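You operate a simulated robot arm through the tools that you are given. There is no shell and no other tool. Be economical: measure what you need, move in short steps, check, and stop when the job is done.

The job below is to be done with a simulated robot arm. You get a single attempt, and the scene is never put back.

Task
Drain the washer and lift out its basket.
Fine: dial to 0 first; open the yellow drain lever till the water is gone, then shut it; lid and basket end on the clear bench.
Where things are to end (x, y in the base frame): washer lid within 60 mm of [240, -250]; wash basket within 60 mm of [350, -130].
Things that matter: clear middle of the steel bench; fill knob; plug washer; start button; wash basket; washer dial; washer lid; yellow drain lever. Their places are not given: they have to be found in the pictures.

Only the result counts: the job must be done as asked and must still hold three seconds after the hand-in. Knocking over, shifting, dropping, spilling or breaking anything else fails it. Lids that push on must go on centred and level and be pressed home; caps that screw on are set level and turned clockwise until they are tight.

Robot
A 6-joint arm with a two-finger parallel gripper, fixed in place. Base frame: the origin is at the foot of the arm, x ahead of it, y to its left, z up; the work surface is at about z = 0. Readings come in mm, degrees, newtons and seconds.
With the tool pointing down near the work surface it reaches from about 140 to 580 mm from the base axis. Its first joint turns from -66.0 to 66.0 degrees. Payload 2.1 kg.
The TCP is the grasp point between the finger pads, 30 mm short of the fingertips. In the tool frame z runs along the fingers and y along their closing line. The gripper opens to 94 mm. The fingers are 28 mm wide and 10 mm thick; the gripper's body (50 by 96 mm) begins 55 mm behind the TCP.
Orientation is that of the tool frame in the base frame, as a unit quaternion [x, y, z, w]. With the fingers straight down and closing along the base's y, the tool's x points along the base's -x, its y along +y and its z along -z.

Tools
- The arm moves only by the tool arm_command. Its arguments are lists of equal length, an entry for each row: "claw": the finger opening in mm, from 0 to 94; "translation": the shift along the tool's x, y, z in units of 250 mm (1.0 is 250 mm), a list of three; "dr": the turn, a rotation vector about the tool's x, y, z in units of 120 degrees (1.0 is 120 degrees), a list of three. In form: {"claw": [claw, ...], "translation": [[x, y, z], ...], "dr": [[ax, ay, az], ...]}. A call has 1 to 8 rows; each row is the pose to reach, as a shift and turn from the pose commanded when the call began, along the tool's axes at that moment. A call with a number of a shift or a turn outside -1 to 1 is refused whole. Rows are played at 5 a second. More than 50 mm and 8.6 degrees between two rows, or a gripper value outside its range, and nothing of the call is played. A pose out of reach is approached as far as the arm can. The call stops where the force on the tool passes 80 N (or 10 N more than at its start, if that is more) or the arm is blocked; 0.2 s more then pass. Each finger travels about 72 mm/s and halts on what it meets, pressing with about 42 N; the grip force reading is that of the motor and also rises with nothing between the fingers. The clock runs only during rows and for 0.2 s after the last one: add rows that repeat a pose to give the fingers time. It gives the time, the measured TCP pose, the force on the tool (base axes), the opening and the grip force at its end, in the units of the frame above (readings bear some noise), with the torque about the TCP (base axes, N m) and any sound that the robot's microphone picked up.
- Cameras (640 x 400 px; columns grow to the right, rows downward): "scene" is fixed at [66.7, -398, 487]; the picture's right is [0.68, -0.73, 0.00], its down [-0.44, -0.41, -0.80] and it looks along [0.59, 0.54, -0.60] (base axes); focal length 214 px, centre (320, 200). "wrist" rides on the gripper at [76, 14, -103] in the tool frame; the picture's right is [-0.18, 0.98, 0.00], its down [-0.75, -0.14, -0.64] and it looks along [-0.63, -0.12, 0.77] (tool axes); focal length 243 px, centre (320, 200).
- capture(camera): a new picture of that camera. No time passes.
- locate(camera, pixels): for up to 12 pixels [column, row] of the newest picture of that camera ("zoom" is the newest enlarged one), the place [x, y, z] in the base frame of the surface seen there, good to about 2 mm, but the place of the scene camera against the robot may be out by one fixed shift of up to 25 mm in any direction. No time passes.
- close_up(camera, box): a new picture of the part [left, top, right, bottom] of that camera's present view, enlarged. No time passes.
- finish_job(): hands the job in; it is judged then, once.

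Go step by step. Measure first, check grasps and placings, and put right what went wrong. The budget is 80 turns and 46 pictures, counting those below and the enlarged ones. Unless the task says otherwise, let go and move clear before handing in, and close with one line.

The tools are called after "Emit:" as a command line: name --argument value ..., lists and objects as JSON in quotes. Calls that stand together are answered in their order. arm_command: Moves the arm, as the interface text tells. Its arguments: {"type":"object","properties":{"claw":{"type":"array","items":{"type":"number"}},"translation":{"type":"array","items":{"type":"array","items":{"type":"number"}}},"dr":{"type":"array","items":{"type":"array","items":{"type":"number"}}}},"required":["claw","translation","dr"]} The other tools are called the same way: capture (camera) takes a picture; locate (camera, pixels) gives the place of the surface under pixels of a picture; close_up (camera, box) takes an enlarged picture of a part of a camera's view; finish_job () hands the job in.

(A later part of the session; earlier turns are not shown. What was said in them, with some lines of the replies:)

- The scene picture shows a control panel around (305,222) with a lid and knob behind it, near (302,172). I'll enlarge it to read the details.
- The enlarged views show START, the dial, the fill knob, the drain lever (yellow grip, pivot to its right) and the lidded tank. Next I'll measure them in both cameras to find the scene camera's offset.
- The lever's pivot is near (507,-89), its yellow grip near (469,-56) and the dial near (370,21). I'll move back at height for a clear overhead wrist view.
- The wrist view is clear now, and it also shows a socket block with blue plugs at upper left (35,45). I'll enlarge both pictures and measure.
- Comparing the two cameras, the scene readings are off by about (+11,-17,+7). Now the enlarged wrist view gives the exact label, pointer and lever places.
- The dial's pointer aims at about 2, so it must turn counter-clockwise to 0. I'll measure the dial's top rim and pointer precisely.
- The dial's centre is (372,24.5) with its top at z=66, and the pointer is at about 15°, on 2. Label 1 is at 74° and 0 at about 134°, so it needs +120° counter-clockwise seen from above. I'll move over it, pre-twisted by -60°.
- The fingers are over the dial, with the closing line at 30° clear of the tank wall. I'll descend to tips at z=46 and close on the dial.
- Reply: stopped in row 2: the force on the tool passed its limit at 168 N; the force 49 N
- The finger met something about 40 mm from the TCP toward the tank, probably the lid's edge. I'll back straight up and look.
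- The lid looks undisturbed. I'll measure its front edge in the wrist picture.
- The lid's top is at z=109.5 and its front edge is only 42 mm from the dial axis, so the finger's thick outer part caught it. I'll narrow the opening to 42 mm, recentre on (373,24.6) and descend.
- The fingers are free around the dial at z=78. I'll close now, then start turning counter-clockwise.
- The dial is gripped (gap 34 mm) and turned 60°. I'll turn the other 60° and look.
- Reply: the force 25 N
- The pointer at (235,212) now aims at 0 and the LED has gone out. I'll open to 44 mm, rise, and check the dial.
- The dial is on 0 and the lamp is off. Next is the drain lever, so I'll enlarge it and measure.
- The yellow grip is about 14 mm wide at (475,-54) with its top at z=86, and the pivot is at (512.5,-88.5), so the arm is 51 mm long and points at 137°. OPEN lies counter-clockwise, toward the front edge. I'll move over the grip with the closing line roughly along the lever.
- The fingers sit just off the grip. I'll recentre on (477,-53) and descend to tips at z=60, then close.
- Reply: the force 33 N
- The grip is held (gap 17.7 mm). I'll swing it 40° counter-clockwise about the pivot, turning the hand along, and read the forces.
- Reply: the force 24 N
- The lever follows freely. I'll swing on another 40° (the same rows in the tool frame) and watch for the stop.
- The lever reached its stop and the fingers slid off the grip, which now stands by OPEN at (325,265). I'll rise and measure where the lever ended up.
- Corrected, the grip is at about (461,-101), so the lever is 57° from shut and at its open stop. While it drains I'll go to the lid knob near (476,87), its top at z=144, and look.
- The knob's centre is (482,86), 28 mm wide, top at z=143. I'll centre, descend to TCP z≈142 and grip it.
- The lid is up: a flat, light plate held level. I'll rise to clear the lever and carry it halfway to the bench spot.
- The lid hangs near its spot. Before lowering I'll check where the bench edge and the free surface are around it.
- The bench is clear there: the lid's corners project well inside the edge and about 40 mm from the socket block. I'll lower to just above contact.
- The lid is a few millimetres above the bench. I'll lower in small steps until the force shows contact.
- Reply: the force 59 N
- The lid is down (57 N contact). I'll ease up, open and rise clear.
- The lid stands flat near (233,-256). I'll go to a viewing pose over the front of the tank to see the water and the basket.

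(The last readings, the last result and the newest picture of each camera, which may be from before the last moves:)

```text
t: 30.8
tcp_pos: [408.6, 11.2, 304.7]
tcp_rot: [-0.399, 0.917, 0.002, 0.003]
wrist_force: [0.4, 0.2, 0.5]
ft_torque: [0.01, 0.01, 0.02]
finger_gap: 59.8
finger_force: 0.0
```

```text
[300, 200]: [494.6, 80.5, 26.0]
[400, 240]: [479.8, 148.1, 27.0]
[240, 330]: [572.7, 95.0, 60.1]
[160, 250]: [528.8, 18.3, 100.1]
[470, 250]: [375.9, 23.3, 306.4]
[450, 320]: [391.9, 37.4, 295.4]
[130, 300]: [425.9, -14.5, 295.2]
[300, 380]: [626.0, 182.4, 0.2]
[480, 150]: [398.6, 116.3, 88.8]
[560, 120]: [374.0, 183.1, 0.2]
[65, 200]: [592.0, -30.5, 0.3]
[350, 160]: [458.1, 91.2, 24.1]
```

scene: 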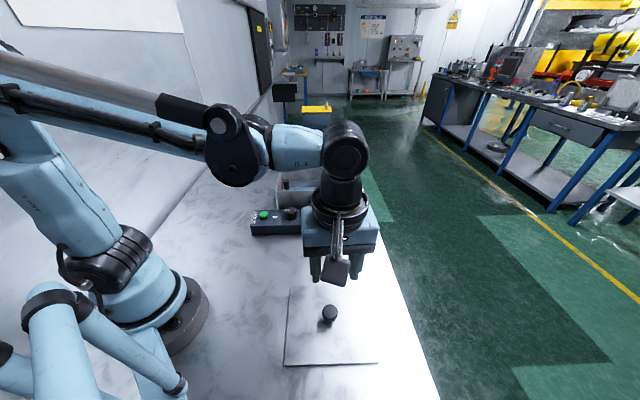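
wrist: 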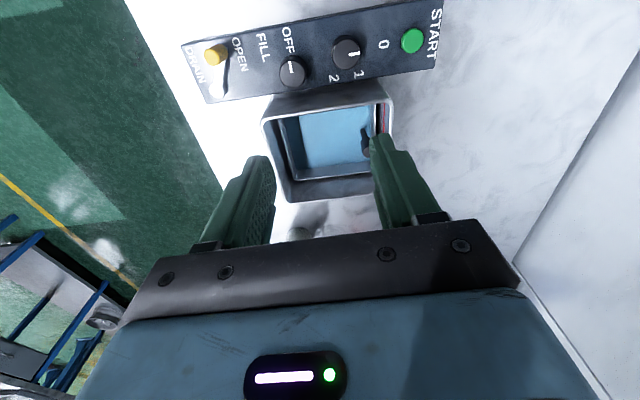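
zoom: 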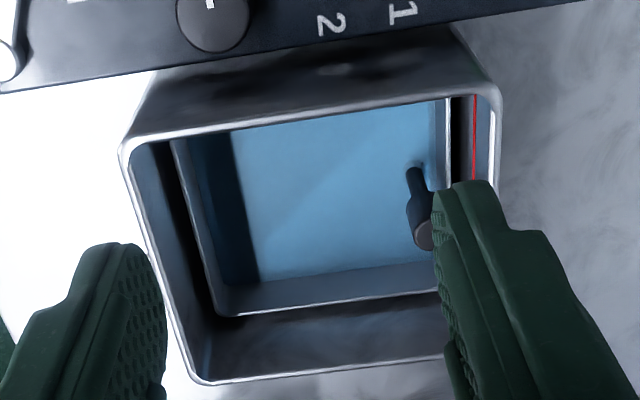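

The blue in the tank is water at z≈26, so it's still draining. The basket's black post grip near (425,215) is partly hidden by a finger. I'll shift sideways while waiting and look again.

Emit:
arm_command --claw '[60, 60, 60, 60, 60, 60, 60, 60]' --translation '[[0, 0.1, 0], [0, 0.2, 0], [0, 0.2, 0], [0, 0.2, 0], [0, 0.2, 0], [0, 0.2, 0], [0, 0.2, 0], [0, 0.2, 0]]' --dr '[[0, 0, 0], [0, 0, 0], [0, 0, 0], [0, 0, 0], [0, 0, 0], [0, 0, 0], [0, 0, 0], [0, 0, 0]]'

Emit:
arm_command --claw '[60, 60, 60, 60, 60, 60, 60, 60]' --translation '[[0, 0, 0], [0, 0, 0], [0, 0, 0], [0, 0, 0], [0, 0, 0], [0, 0, 0], [0, 0, 0], [0, 0, 0]]' --dr '[[0, 0, 0], [0, 0, 0], [0, 0, 0], [0, 0, 0], [0, 0, 0], [0, 0, 0], [0, 0, 0], [0, 0, 0]]'

Emit:
arm_command --claw '[60, 60, 60, 60, 60, 60, 60, 60]' --translation '[[0, 0, 0], [0, 0, 0], [0, 0, 0], [0, 0, 0], [0, 0, 0], [0, 0, 0], [0, 0, 0], [0, 0, 0]]' --dr '[[0, 0, 0], [0, 0, 0], [0, 0, 0], [0, 0, 0], [0, 0, 0], [0, 0, 0], [0, 0, 0], [0, 0, 0]]'

Emit:
close_up --camera "wrist" --box '[190, 40, 390, 200]'

```text
t: 32.6
tcp_pos: [373.1, 47.6, 300.7]
tcp_rot: [-0.399, 0.917, 0.002, 0.003]
wrist_force: [0.8, -0.4, 0.0]
ft_torque: [0.01, -0.01, -0.02]
finger_gap: 60.2
finger_force: 0.0
```

```text
t: 34.4
tcp_pos: [372.7, 47.0, 302.4]
tcp_rot: [-0.399, 0.917, 0.002, 0.003]
wrist_force: [-0.1, 1.4, -0.9]
ft_torque: [-0.02, -0.03, -0.01]
finger_gap: 60.0
finger_force: 0.1
```

```text
t: 36.2
tcp_pos: [372.8, 47.1, 302.3]
tcp_rot: [-0.399, 0.917, 0.003, 0.004]
wrist_force: [-0.3, 0.6, -0.9]
ft_torque: [0.0, -0.01, 0.01]
finger_gap: 60.2
finger_force: 0.1
```

```text
2.50 times, centred on (290, 120) of wrist
```

zoom: 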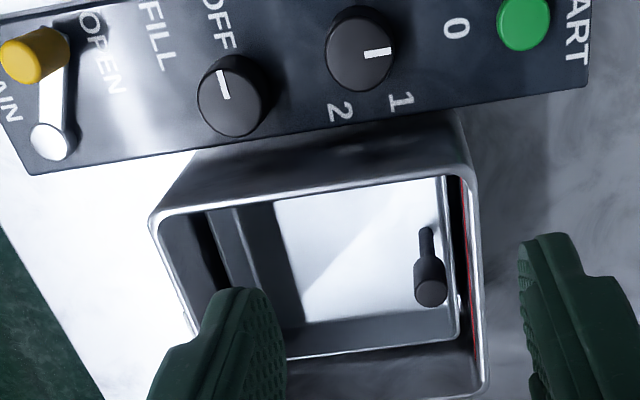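

The blue has gone and the basket's bare floor shows. I'll measure the floor, the post grip and the basket's rim.

Emit:
locate --camera "zoom" --pixels '[[350, 250], [430, 290], [418, 292], [443, 292], [427, 235], [430, 262], [455, 300], [380, 340], [190, 280], [425, 245], [450, 200], [465, 335]]'

Emit:
locate --camera "zoom" --pixels '[[35, 55], [20, 62], [50, 140], [68, 45], [222, 232], [247, 280], [330, 180], [290, 205], [455, 190], [360, 352], [300, 350], [458, 260]]'

```text
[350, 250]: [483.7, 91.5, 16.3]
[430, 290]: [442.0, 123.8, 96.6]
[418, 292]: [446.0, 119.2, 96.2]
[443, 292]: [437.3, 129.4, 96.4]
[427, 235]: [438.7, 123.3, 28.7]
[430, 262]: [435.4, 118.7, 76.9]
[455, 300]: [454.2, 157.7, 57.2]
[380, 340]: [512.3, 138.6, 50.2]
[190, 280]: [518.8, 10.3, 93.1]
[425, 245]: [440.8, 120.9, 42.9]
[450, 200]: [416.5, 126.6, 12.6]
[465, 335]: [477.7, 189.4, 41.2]
```

```text
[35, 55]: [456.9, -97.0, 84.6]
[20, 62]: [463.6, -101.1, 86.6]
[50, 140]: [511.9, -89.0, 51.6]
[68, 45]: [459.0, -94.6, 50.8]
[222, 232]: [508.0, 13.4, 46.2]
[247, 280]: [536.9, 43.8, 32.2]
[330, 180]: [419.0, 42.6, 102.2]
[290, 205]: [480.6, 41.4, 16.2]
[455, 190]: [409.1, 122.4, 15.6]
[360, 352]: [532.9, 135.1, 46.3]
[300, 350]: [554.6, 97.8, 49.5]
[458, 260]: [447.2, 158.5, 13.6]
```

The water is gone: the floor reads z=16. Next I'll shut the drain. The lever grip is at about (462,-100), at 193° from the pivot, so I'll hover above it with the closing line along the lever.

Emit:
arm_command --claw '[50, 40, 30, 30, 30, 30, 30, 30]' --translation '[[0.0234, -0.0828, 0.0761], [0.0468, -0.1655, 0.1523], [0.0701, -0.2483, 0.2284], [0.0935, -0.331, 0.3045], [0.1169, -0.4138, 0.3806], [0.1403, -0.4965, 0.4568], [0.1636, -0.5793, 0.5329], [0.187, -0.662, 0.609]]' --dr '[[0, 0, -0.0583], [0, 0, -0.1167], [0, 0, -0.175], [0, 0, -0.2333], [0, 0, -0.2917], [0, 0, -0.35], [0, 0, -0.4083], [0, 0, -0.4667]]'

Emit:
close_up --camera "wrist" --box '[200, 0, 440, 180]'

```text
t: 38.0
tcp_pos: [459.7, -99.0, 149.7]
tcp_rot: [0.784, -0.621, 0.001, -0.004]
wrist_force: [-0.3, 0.2, 0.3]
ft_torque: [0.01, 0.0, 0.01]
finger_gap: 30.0
finger_force: 0.1
```

```text
2.22 times, centred on (320, 90) of wrist
```

zoom: 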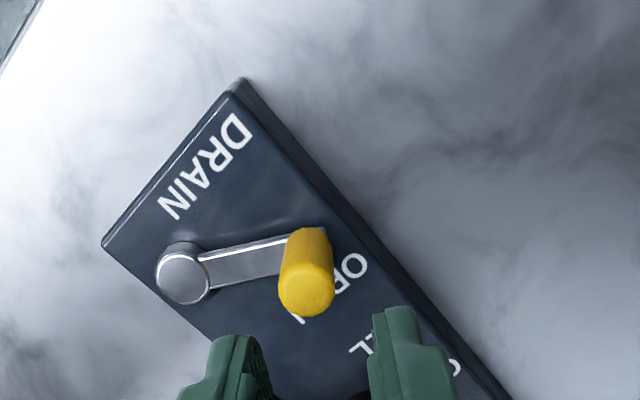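

Emit:
locate --camera "zoom" --pixels '[[307, 290], [282, 290], [332, 290], [307, 270], [307, 312], [183, 282]]'

```text
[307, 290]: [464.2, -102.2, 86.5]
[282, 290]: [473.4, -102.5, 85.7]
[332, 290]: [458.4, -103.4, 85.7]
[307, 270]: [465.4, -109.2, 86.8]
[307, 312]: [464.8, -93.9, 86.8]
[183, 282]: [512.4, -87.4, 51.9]
```

The open grip's centre is (465,-102). I'll centre, descend and close on it.

Emit:
arm_command --claw '[30, 30, 30, 30, 8, 8, 8]' --translation '[[0.0124, -0.0144, 0], [0.0124, -0.0144, 0.08], [0.0124, -0.0144, 0.16], [0.0124, -0.0144, 0.235], [0.0124, -0.0144, 0.235], [0.0124, -0.0144, 0.235], [0.0124, -0.0144, 0.235]]' --dr '[[0, 0, 0], [0, 0, 0], [0, 0, 0], [0, 0, 0], [0, 0, 0], [0, 0, 0], [0, 0, 0]]'

```text
t: 39.6
tcp_pos: [465.2, -100.5, 91.4]
tcp_rot: [0.782, -0.623, -0.002, -0.003]
wrist_force: [-18.8, -2.5, 5.4]
ft_torque: [-0.16, 0.33, -0.03]
finger_gap: 17.9
finger_force: 45.1
```

Held. I'll swing it back 62° clockwise to the shut stop.

Emit:
arm_command --claw '[8, 8, 8, 8, 8, 8, 8, 8]' --translation '[[-0.0274, -0.001, 0], [-0.0543, -0.0057, 0], [-0.0803, -0.0142, 0], [-0.1049, -0.0262, 0], [-0.1276, -0.0415, 0], [-0.1479, -0.0598, 0], [-0.1655, -0.0808, 0], [-0.1766, -0.098, 0]]' --dr '[[0, 0, 0.0667], [0, 0, 0.1333], [0, 0, 0.2], [0, 0, 0.2667], [0, 0, 0.3333], [0, 0, 0.4], [0, 0, 0.4667], [0, 0, 0.5167]]'

Emit:
close_up --camera "scene" --box '[260, 140, 390, 245]'

```text
t: 41.4
tcp_pos: [479.6, -51.5, 91.1]
tcp_rot: [-0.348, 0.937, 0.004, 0.003]
wrist_force: [-16.4, -1.2, 7.7]
ft_torque: [0.53, -0.62, 0.05]
finger_gap: 17.9
finger_force: 45.3
```

```text
3.81 times, centred on (325, 192) of scene
```

zoom: 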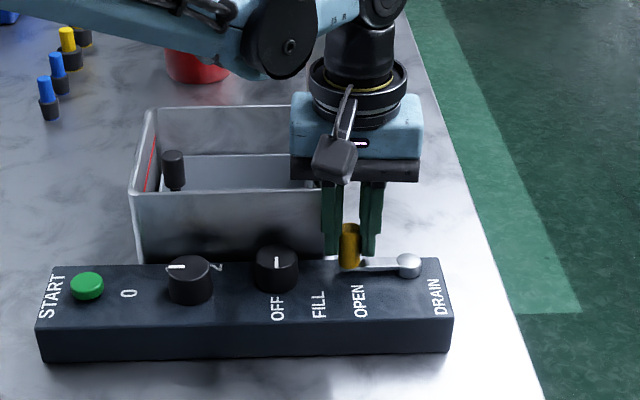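

The lever lies along the panel again, just as at the start, and the tank has no blue left. I'll let go, rise, and move on to the basket post.

Emit:
arm_command --claw '[28, 28, 28, 28, 28, 28]' --translation '[[0, 0, 0], [0, 0, 0], [0, 0, -0.1], [0, 0, -0.25], [0, 0, -0.4], [0, 0, -0.56]]' --dr '[[0, 0, 0], [0, 0, 0], [0, 0, 0], [0, 0, 0], [0, 0, 0], [0, 0, 0]]'

```text
t: 42.8
tcp_pos: [478.8, -47.9, 232.3]
tcp_rot: [-0.35, 0.937, 0.002, 0.005]
wrist_force: [0.7, 0.0, 0.2]
ft_torque: [0.0, 0.01, -0.02]
finger_gap: 27.9
finger_force: 0.1
```

Now I'll move above the post at (442,124), turning so that the closing line runs parallel to the near tank wall, which is only about 23 mm from the post.

Emit:
arm_command --claw '[34, 34, 34, 34, 34, 34, 34, 34]' --translation '[[-0.0425, 0.077, 0.025], [-0.085, 0.154, 0.05], [-0.1275, 0.231, 0.075], [-0.17, 0.308, 0.1], [-0.2125, 0.385, 0.14], [-0.255, 0.462, 0.18], [-0.2975, 0.539, 0.22], [-0.34, 0.616, 0.26]]' --dr '[[0, 0, 0.0708], [0, 0, 0.1416], [0, 0, 0.2124], [0, 0, 0.2832], [0, 0, 0.354], [0, 0, 0.4248], [0, 0, 0.4956], [0, 0, 0.5664]]'

Emit:
arm_command --claw '[34, 34, 34]' --translation '[[0, 0, 0], [0, 0, 0], [0, 0, 0]]' --dr '[[0, 0, 0.0708], [0, 0, 0.1416], [0, 0, 0.1416]]'

Emit:
close_up --camera "wrist" --box '[180, 0, 460, 180]'

```text
t: 44.6
tcp_pos: [441.8, 121.5, 167.7]
tcp_rot: [0.234, 0.972, 0.005, 0.001]
wrist_force: [-0.5, -0.7, -0.9]
ft_torque: [-0.04, 0.0, -0.02]
finger_gap: 33.8
finger_force: 0.0
```

```text
t: 45.4
tcp_pos: [442.5, 119.0, 166.5]
tcp_rot: [0.375, 0.927, 0.004, 0.001]
wrist_force: [-0.7, -0.8, 0.9]
ft_torque: [-0.01, 0.01, 0.0]
finger_gap: 34.1
finger_force: 0.0
```

```text
2.22 times, centred on (320, 90) of wrist
```

zoom: 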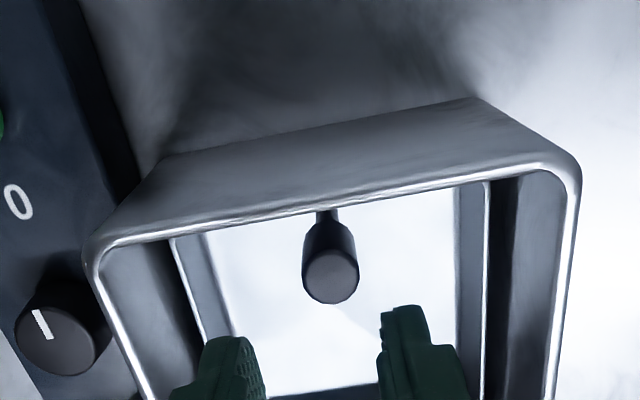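

Emit:
locate --camera "zoom" --pixels '[[331, 276], [307, 276], [356, 276], [331, 252], [331, 300], [330, 203], [310, 215], [200, 226], [450, 176], [200, 320], [485, 300], [470, 370]]'

```text
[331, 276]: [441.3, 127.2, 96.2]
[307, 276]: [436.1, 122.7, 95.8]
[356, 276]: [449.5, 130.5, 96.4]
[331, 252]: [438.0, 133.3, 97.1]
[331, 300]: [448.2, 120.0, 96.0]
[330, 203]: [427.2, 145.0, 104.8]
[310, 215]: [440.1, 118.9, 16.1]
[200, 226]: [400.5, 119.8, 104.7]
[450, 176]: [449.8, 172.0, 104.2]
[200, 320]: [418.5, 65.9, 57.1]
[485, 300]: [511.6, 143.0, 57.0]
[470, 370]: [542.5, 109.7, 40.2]
```

The post's centre is (443,127) with its top at z=96. I'll centre, descend to TCP z≈93 and grip.

Emit:
arm_command --claw '[34, 34, 34, 34, 8, 8, 8]' --translation '[[0.0206, 0.022, 0], [0.0206, 0.022, 0.1], [0.0206, 0.022, 0.2], [0.0206, 0.022, 0.292], [0.0206, 0.022, 0.292], [0.0206, 0.022, 0.292], [0.0206, 0.022, 0.292]]' --dr '[[0, 0, 0], [0, 0, 0], [0, 0, 0], [0, 0, 0], [0, 0, 0], [0, 0, 0], [0, 0, 0]]'

```text
t: 47.0
tcp_pos: [443.0, 127.2, 94.1]
tcp_rot: [0.373, 0.928, 0.003, 0.001]
wrist_force: [-0.9, 1.0, 8.1]
ft_torque: [-0.59, 0.28, 0.01]
finger_gap: 18.9
finger_force: 41.9
```

The post is gripped (gap 18.9 mm). I'll test-lift 15 mm and check the torque and tilt.

Emit:
arm_command --claw '[8, 8, 8, 8]' --translation '[[0, 0, -0.02], [0, 0, -0.04], [0, 0, -0.06], [0, 0, -0.06]]' --dr '[[0, 0, 0], [0, 0, 0], [0, 0, 0], [0, 0, 0]]'

Emit:
close_up --camera "scene" --box '[260, 140, 360, 230]'

```text
t: 48.0
tcp_pos: [443.9, 126.9, 108.5]
tcp_rot: [0.373, 0.928, 0.005, 0.001]
wrist_force: [0.6, -0.9, -1.0]
ft_torque: [0.05, 0.07, 0.0]
finger_gap: 19.1
finger_force: 42.1
```

```text
4.44 times, centred on (310, 185) of scene
```

zoom: 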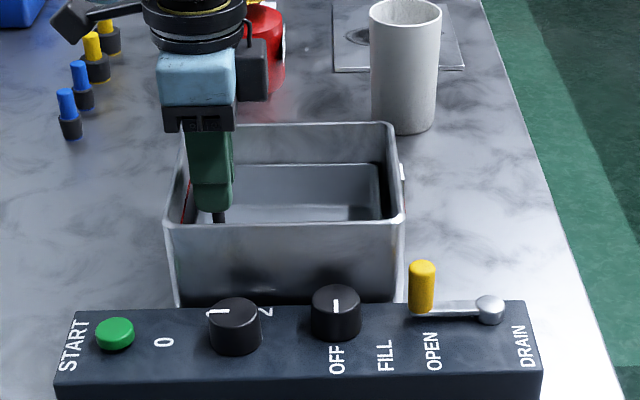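

The torque is small, so the basket is light. I'll lift straight up another 120 mm and look.

Emit:
arm_command --claw '[8, 8, 8, 8, 8, 8]' --translation '[[0, 0, -0.08], [0, 0, -0.16], [0, 0, -0.24], [0, 0, -0.32], [0, 0, -0.4], [0, 0, -0.5]]' --dr '[[0, 0, 0], [0, 0, 0], [0, 0, 0], [0, 0, 0], [0, 0, 0], [0, 0, 0]]'

Emit:
close_up --camera "scene" --box '[240, 100, 380, 230]'

```text
t: 49.4
tcp_pos: [442.1, 126.8, 235.1]
tcp_rot: [0.373, 0.928, 0.005, 0.001]
wrist_force: [-0.5, 0.4, -1.8]
ft_torque: [0.06, 0.07, -0.05]
finger_gap: 19.1
finger_force: 42.3
```

```text
3.08 times, centred on (310, 165) of scene
```

zoom: 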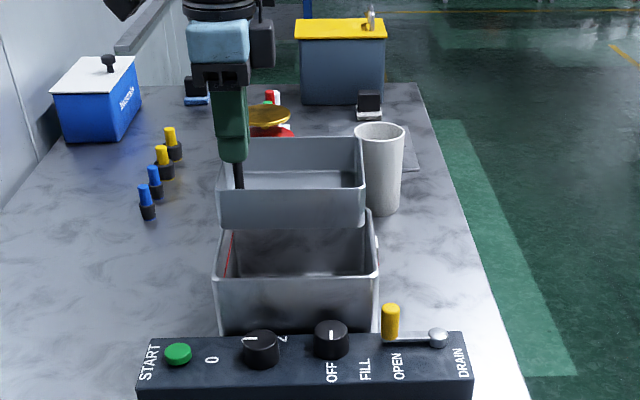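

The basket is out, level and empty, clear above the tank. I'll carry it over the panel, aiming its centre at about (348,-132), which puts the post at about (311,-94).

Emit:
arm_command --claw '[8, 8, 8, 8, 8, 8, 8, 8]' --translation '[[-0.0298, -0.1245, 0], [-0.0595, -0.249, 0], [-0.0893, -0.3735, 0], [-0.119, -0.498, 0], [-0.1488, -0.6225, 0], [-0.1785, -0.747, 0], [-0.2083, -0.8715, 0], [-0.238, -0.996, 0]]' --dr '[[0, 0, 0], [0, 0, 0], [0, 0, 0], [0, 0, 0], [0, 0, 0], [0, 0, 0], [0, 0, 0], [0, 0, 0]]'

Emit:
capture --camera "scene"

```text
t: 51.2
tcp_pos: [312.1, -96.5, 232.0]
tcp_rot: [0.373, 0.928, 0.005, 0.001]
wrist_force: [0.3, -0.1, -1.6]
ft_torque: [0.1, 0.05, 0.0]
finger_gap: 18.7
finger_force: 42.2
```

```text
5 pictures are left
```

scene: 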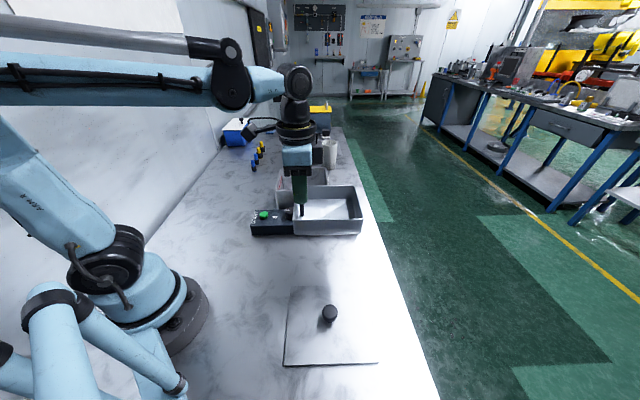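

The basket hangs over the bench. I'll measure its rim and the lid's edge to confirm the clearances.

Emit:
locate --camera "scene" --pixels '[[360, 219], [352, 188], [295, 224], [327, 220], [291, 290], [345, 289], [330, 308], [268, 235], [290, 234], [285, 364], [378, 361]]'

```text
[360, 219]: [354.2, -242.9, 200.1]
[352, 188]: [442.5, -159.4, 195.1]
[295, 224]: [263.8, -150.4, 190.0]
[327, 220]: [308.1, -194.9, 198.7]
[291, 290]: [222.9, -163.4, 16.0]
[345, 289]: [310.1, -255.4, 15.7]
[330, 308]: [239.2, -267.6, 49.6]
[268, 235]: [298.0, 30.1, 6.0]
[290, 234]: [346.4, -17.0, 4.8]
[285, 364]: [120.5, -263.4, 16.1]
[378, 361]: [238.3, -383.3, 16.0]
```

The basket's centre is about (342,-137), with roughly 38 mm to the lid and 25 mm to the panel. I'll lower to just above the bench.

Emit:
arm_command --claw '[8, 8, 8, 8, 8, 8]' --translation '[[0, 0, 0.15], [0, 0, 0.3], [0, 0, 0.42], [0, 0, 0.5], [0, 0, 0.55], [0, 0, 0.575]]' --dr '[[0, 0, 0], [0, 0, 0], [0, 0, 0], [0, 0, 0], [0, 0, 0], [0, 0, 0]]'

Emit:
arm_command --claw '[8, 8]' --translation '[[0, 0, 0.008], [0, 0, 0.014]]' --dr '[[0, 0, 0], [0, 0, 0]]'

```text
t: 52.6
tcp_pos: [313.5, -94.0, 85.7]
tcp_rot: [0.374, 0.927, 0.004, 0.001]
wrist_force: [0.5, 0.8, -2.1]
ft_torque: [0.05, 0.05, 0.0]
finger_gap: 18.9
finger_force: 41.4
```

```text
t: 53.2
tcp_pos: [313.7, -93.0, 83.7]
tcp_rot: [0.373, 0.928, 0.004, 0.001]
wrist_force: [-0.7, 1.1, -1.7]
ft_torque: [0.07, 0.05, -0.02]
finger_gap: 18.8
finger_force: 41.9
```

There's no contact yet, so I'll lower a little more.

Emit:
arm_command --claw '[8, 8]' --translation '[[0, 0, 0.008], [0, 0, 0.012]]' --dr '[[0, 0, 0], [0, 0, 0]]'

```text
t: 53.8
tcp_pos: [314.2, -92.9, 82.1]
tcp_rot: [0.375, 0.927, 0.003, 0.0]
wrist_force: [-0.4, -0.9, 2.7]
ft_torque: [-0.49, 0.12, 0.0]
finger_gap: 18.9
finger_force: 41.8
```

Contact has begun. I'll press 1 mm more, open, rise, and look.

Emit:
arm_command --claw '[8, 34, 34, 34, 34, 34, 34]' --translation '[[0, 0, 0.003], [0, 0, 0.003], [0, 0, 0.003], [0, 0, -0.1], [0, 0, -0.25], [0, 0, -0.42], [0, 0, -0.6]]' --dr '[[0, 0, 0], [0, 0, 0], [0, 0, 0], [0, 0, 0], [0, 0, 0], [0, 0, 0], [0, 0, 0]]'

Emit:
capture --camera "scene"

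Emit:
close_up --camera "scene" --box '[230, 150, 430, 380]'

```text
t: 55.4
tcp_pos: [310.7, -95.0, 235.4]
tcp_rot: [0.373, 0.928, 0.004, 0.001]
wrist_force: [0.3, -0.4, 0.2]
ft_torque: [-0.01, 0.03, -0.02]
finger_gap: 34.1
finger_force: 0.0
```

```text
4 pictures are left
```

scene: 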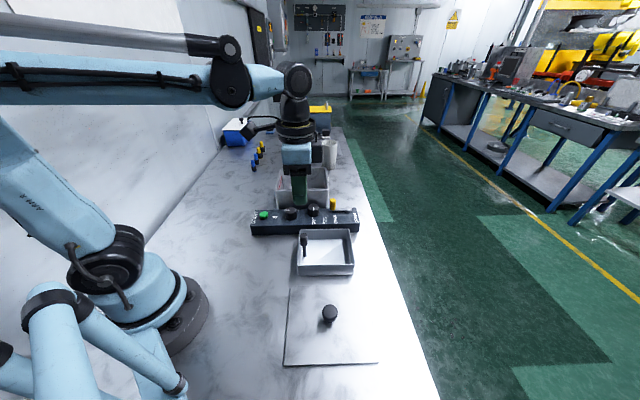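

```text
1.74 times, centred on (330, 265) of scene
```

zoom: 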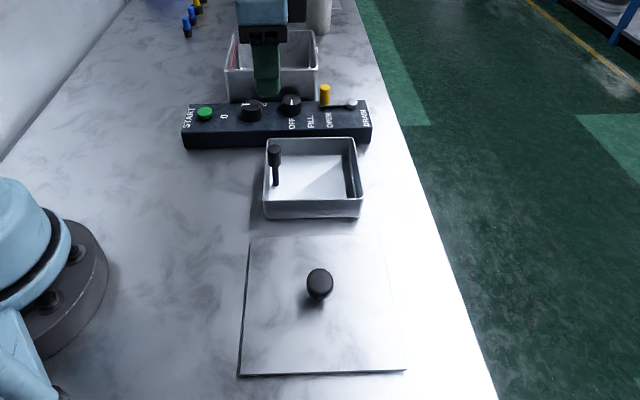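

Both pieces stand flat on the bench. I'll confirm their centres and check the lever and dial once more.

Emit:
locate --camera "scene" --pixels '[[299, 269], [354, 268], [350, 231], [300, 231], [287, 361], [380, 361], [290, 291], [346, 290]]'

Emit:
close_up --camera "scene" --box '[240, 160, 370, 240]'

Emit:
locate --camera "zoom" --pixels '[[456, 205], [456, 225], [533, 205], [465, 247]]'

```text
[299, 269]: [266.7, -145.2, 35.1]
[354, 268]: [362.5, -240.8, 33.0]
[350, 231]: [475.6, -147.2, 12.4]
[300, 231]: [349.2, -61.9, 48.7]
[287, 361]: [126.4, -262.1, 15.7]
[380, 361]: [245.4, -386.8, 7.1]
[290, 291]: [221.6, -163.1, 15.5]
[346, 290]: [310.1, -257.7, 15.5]
```

```text
4.92 times, centred on (305, 200) of scene
```

zoom: 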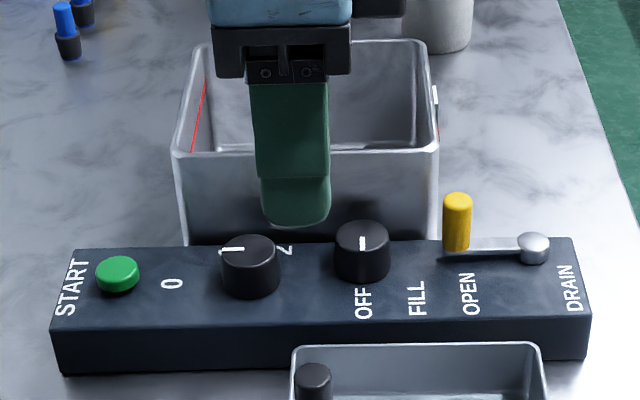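

```text
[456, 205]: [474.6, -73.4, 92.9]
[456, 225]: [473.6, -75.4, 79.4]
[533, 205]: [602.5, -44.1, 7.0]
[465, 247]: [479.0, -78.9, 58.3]
```

The lever matches its starting shut place, the dial points to 0, the basket's centre is about (345,-133) and the lid's about (233,-256). The hand is clear, so I'm handing in.

Emit:
finish_job

```text
The job is handed in.
```

I handed the job in: dial at 0, washer drained with the drain lever shut again, lid on the bench at about (233, -256) and basket at about (345, -133). Early on, one finger hit the lid's edge (168 N) as I reached for the dial, but the pictures showed nothing moved.
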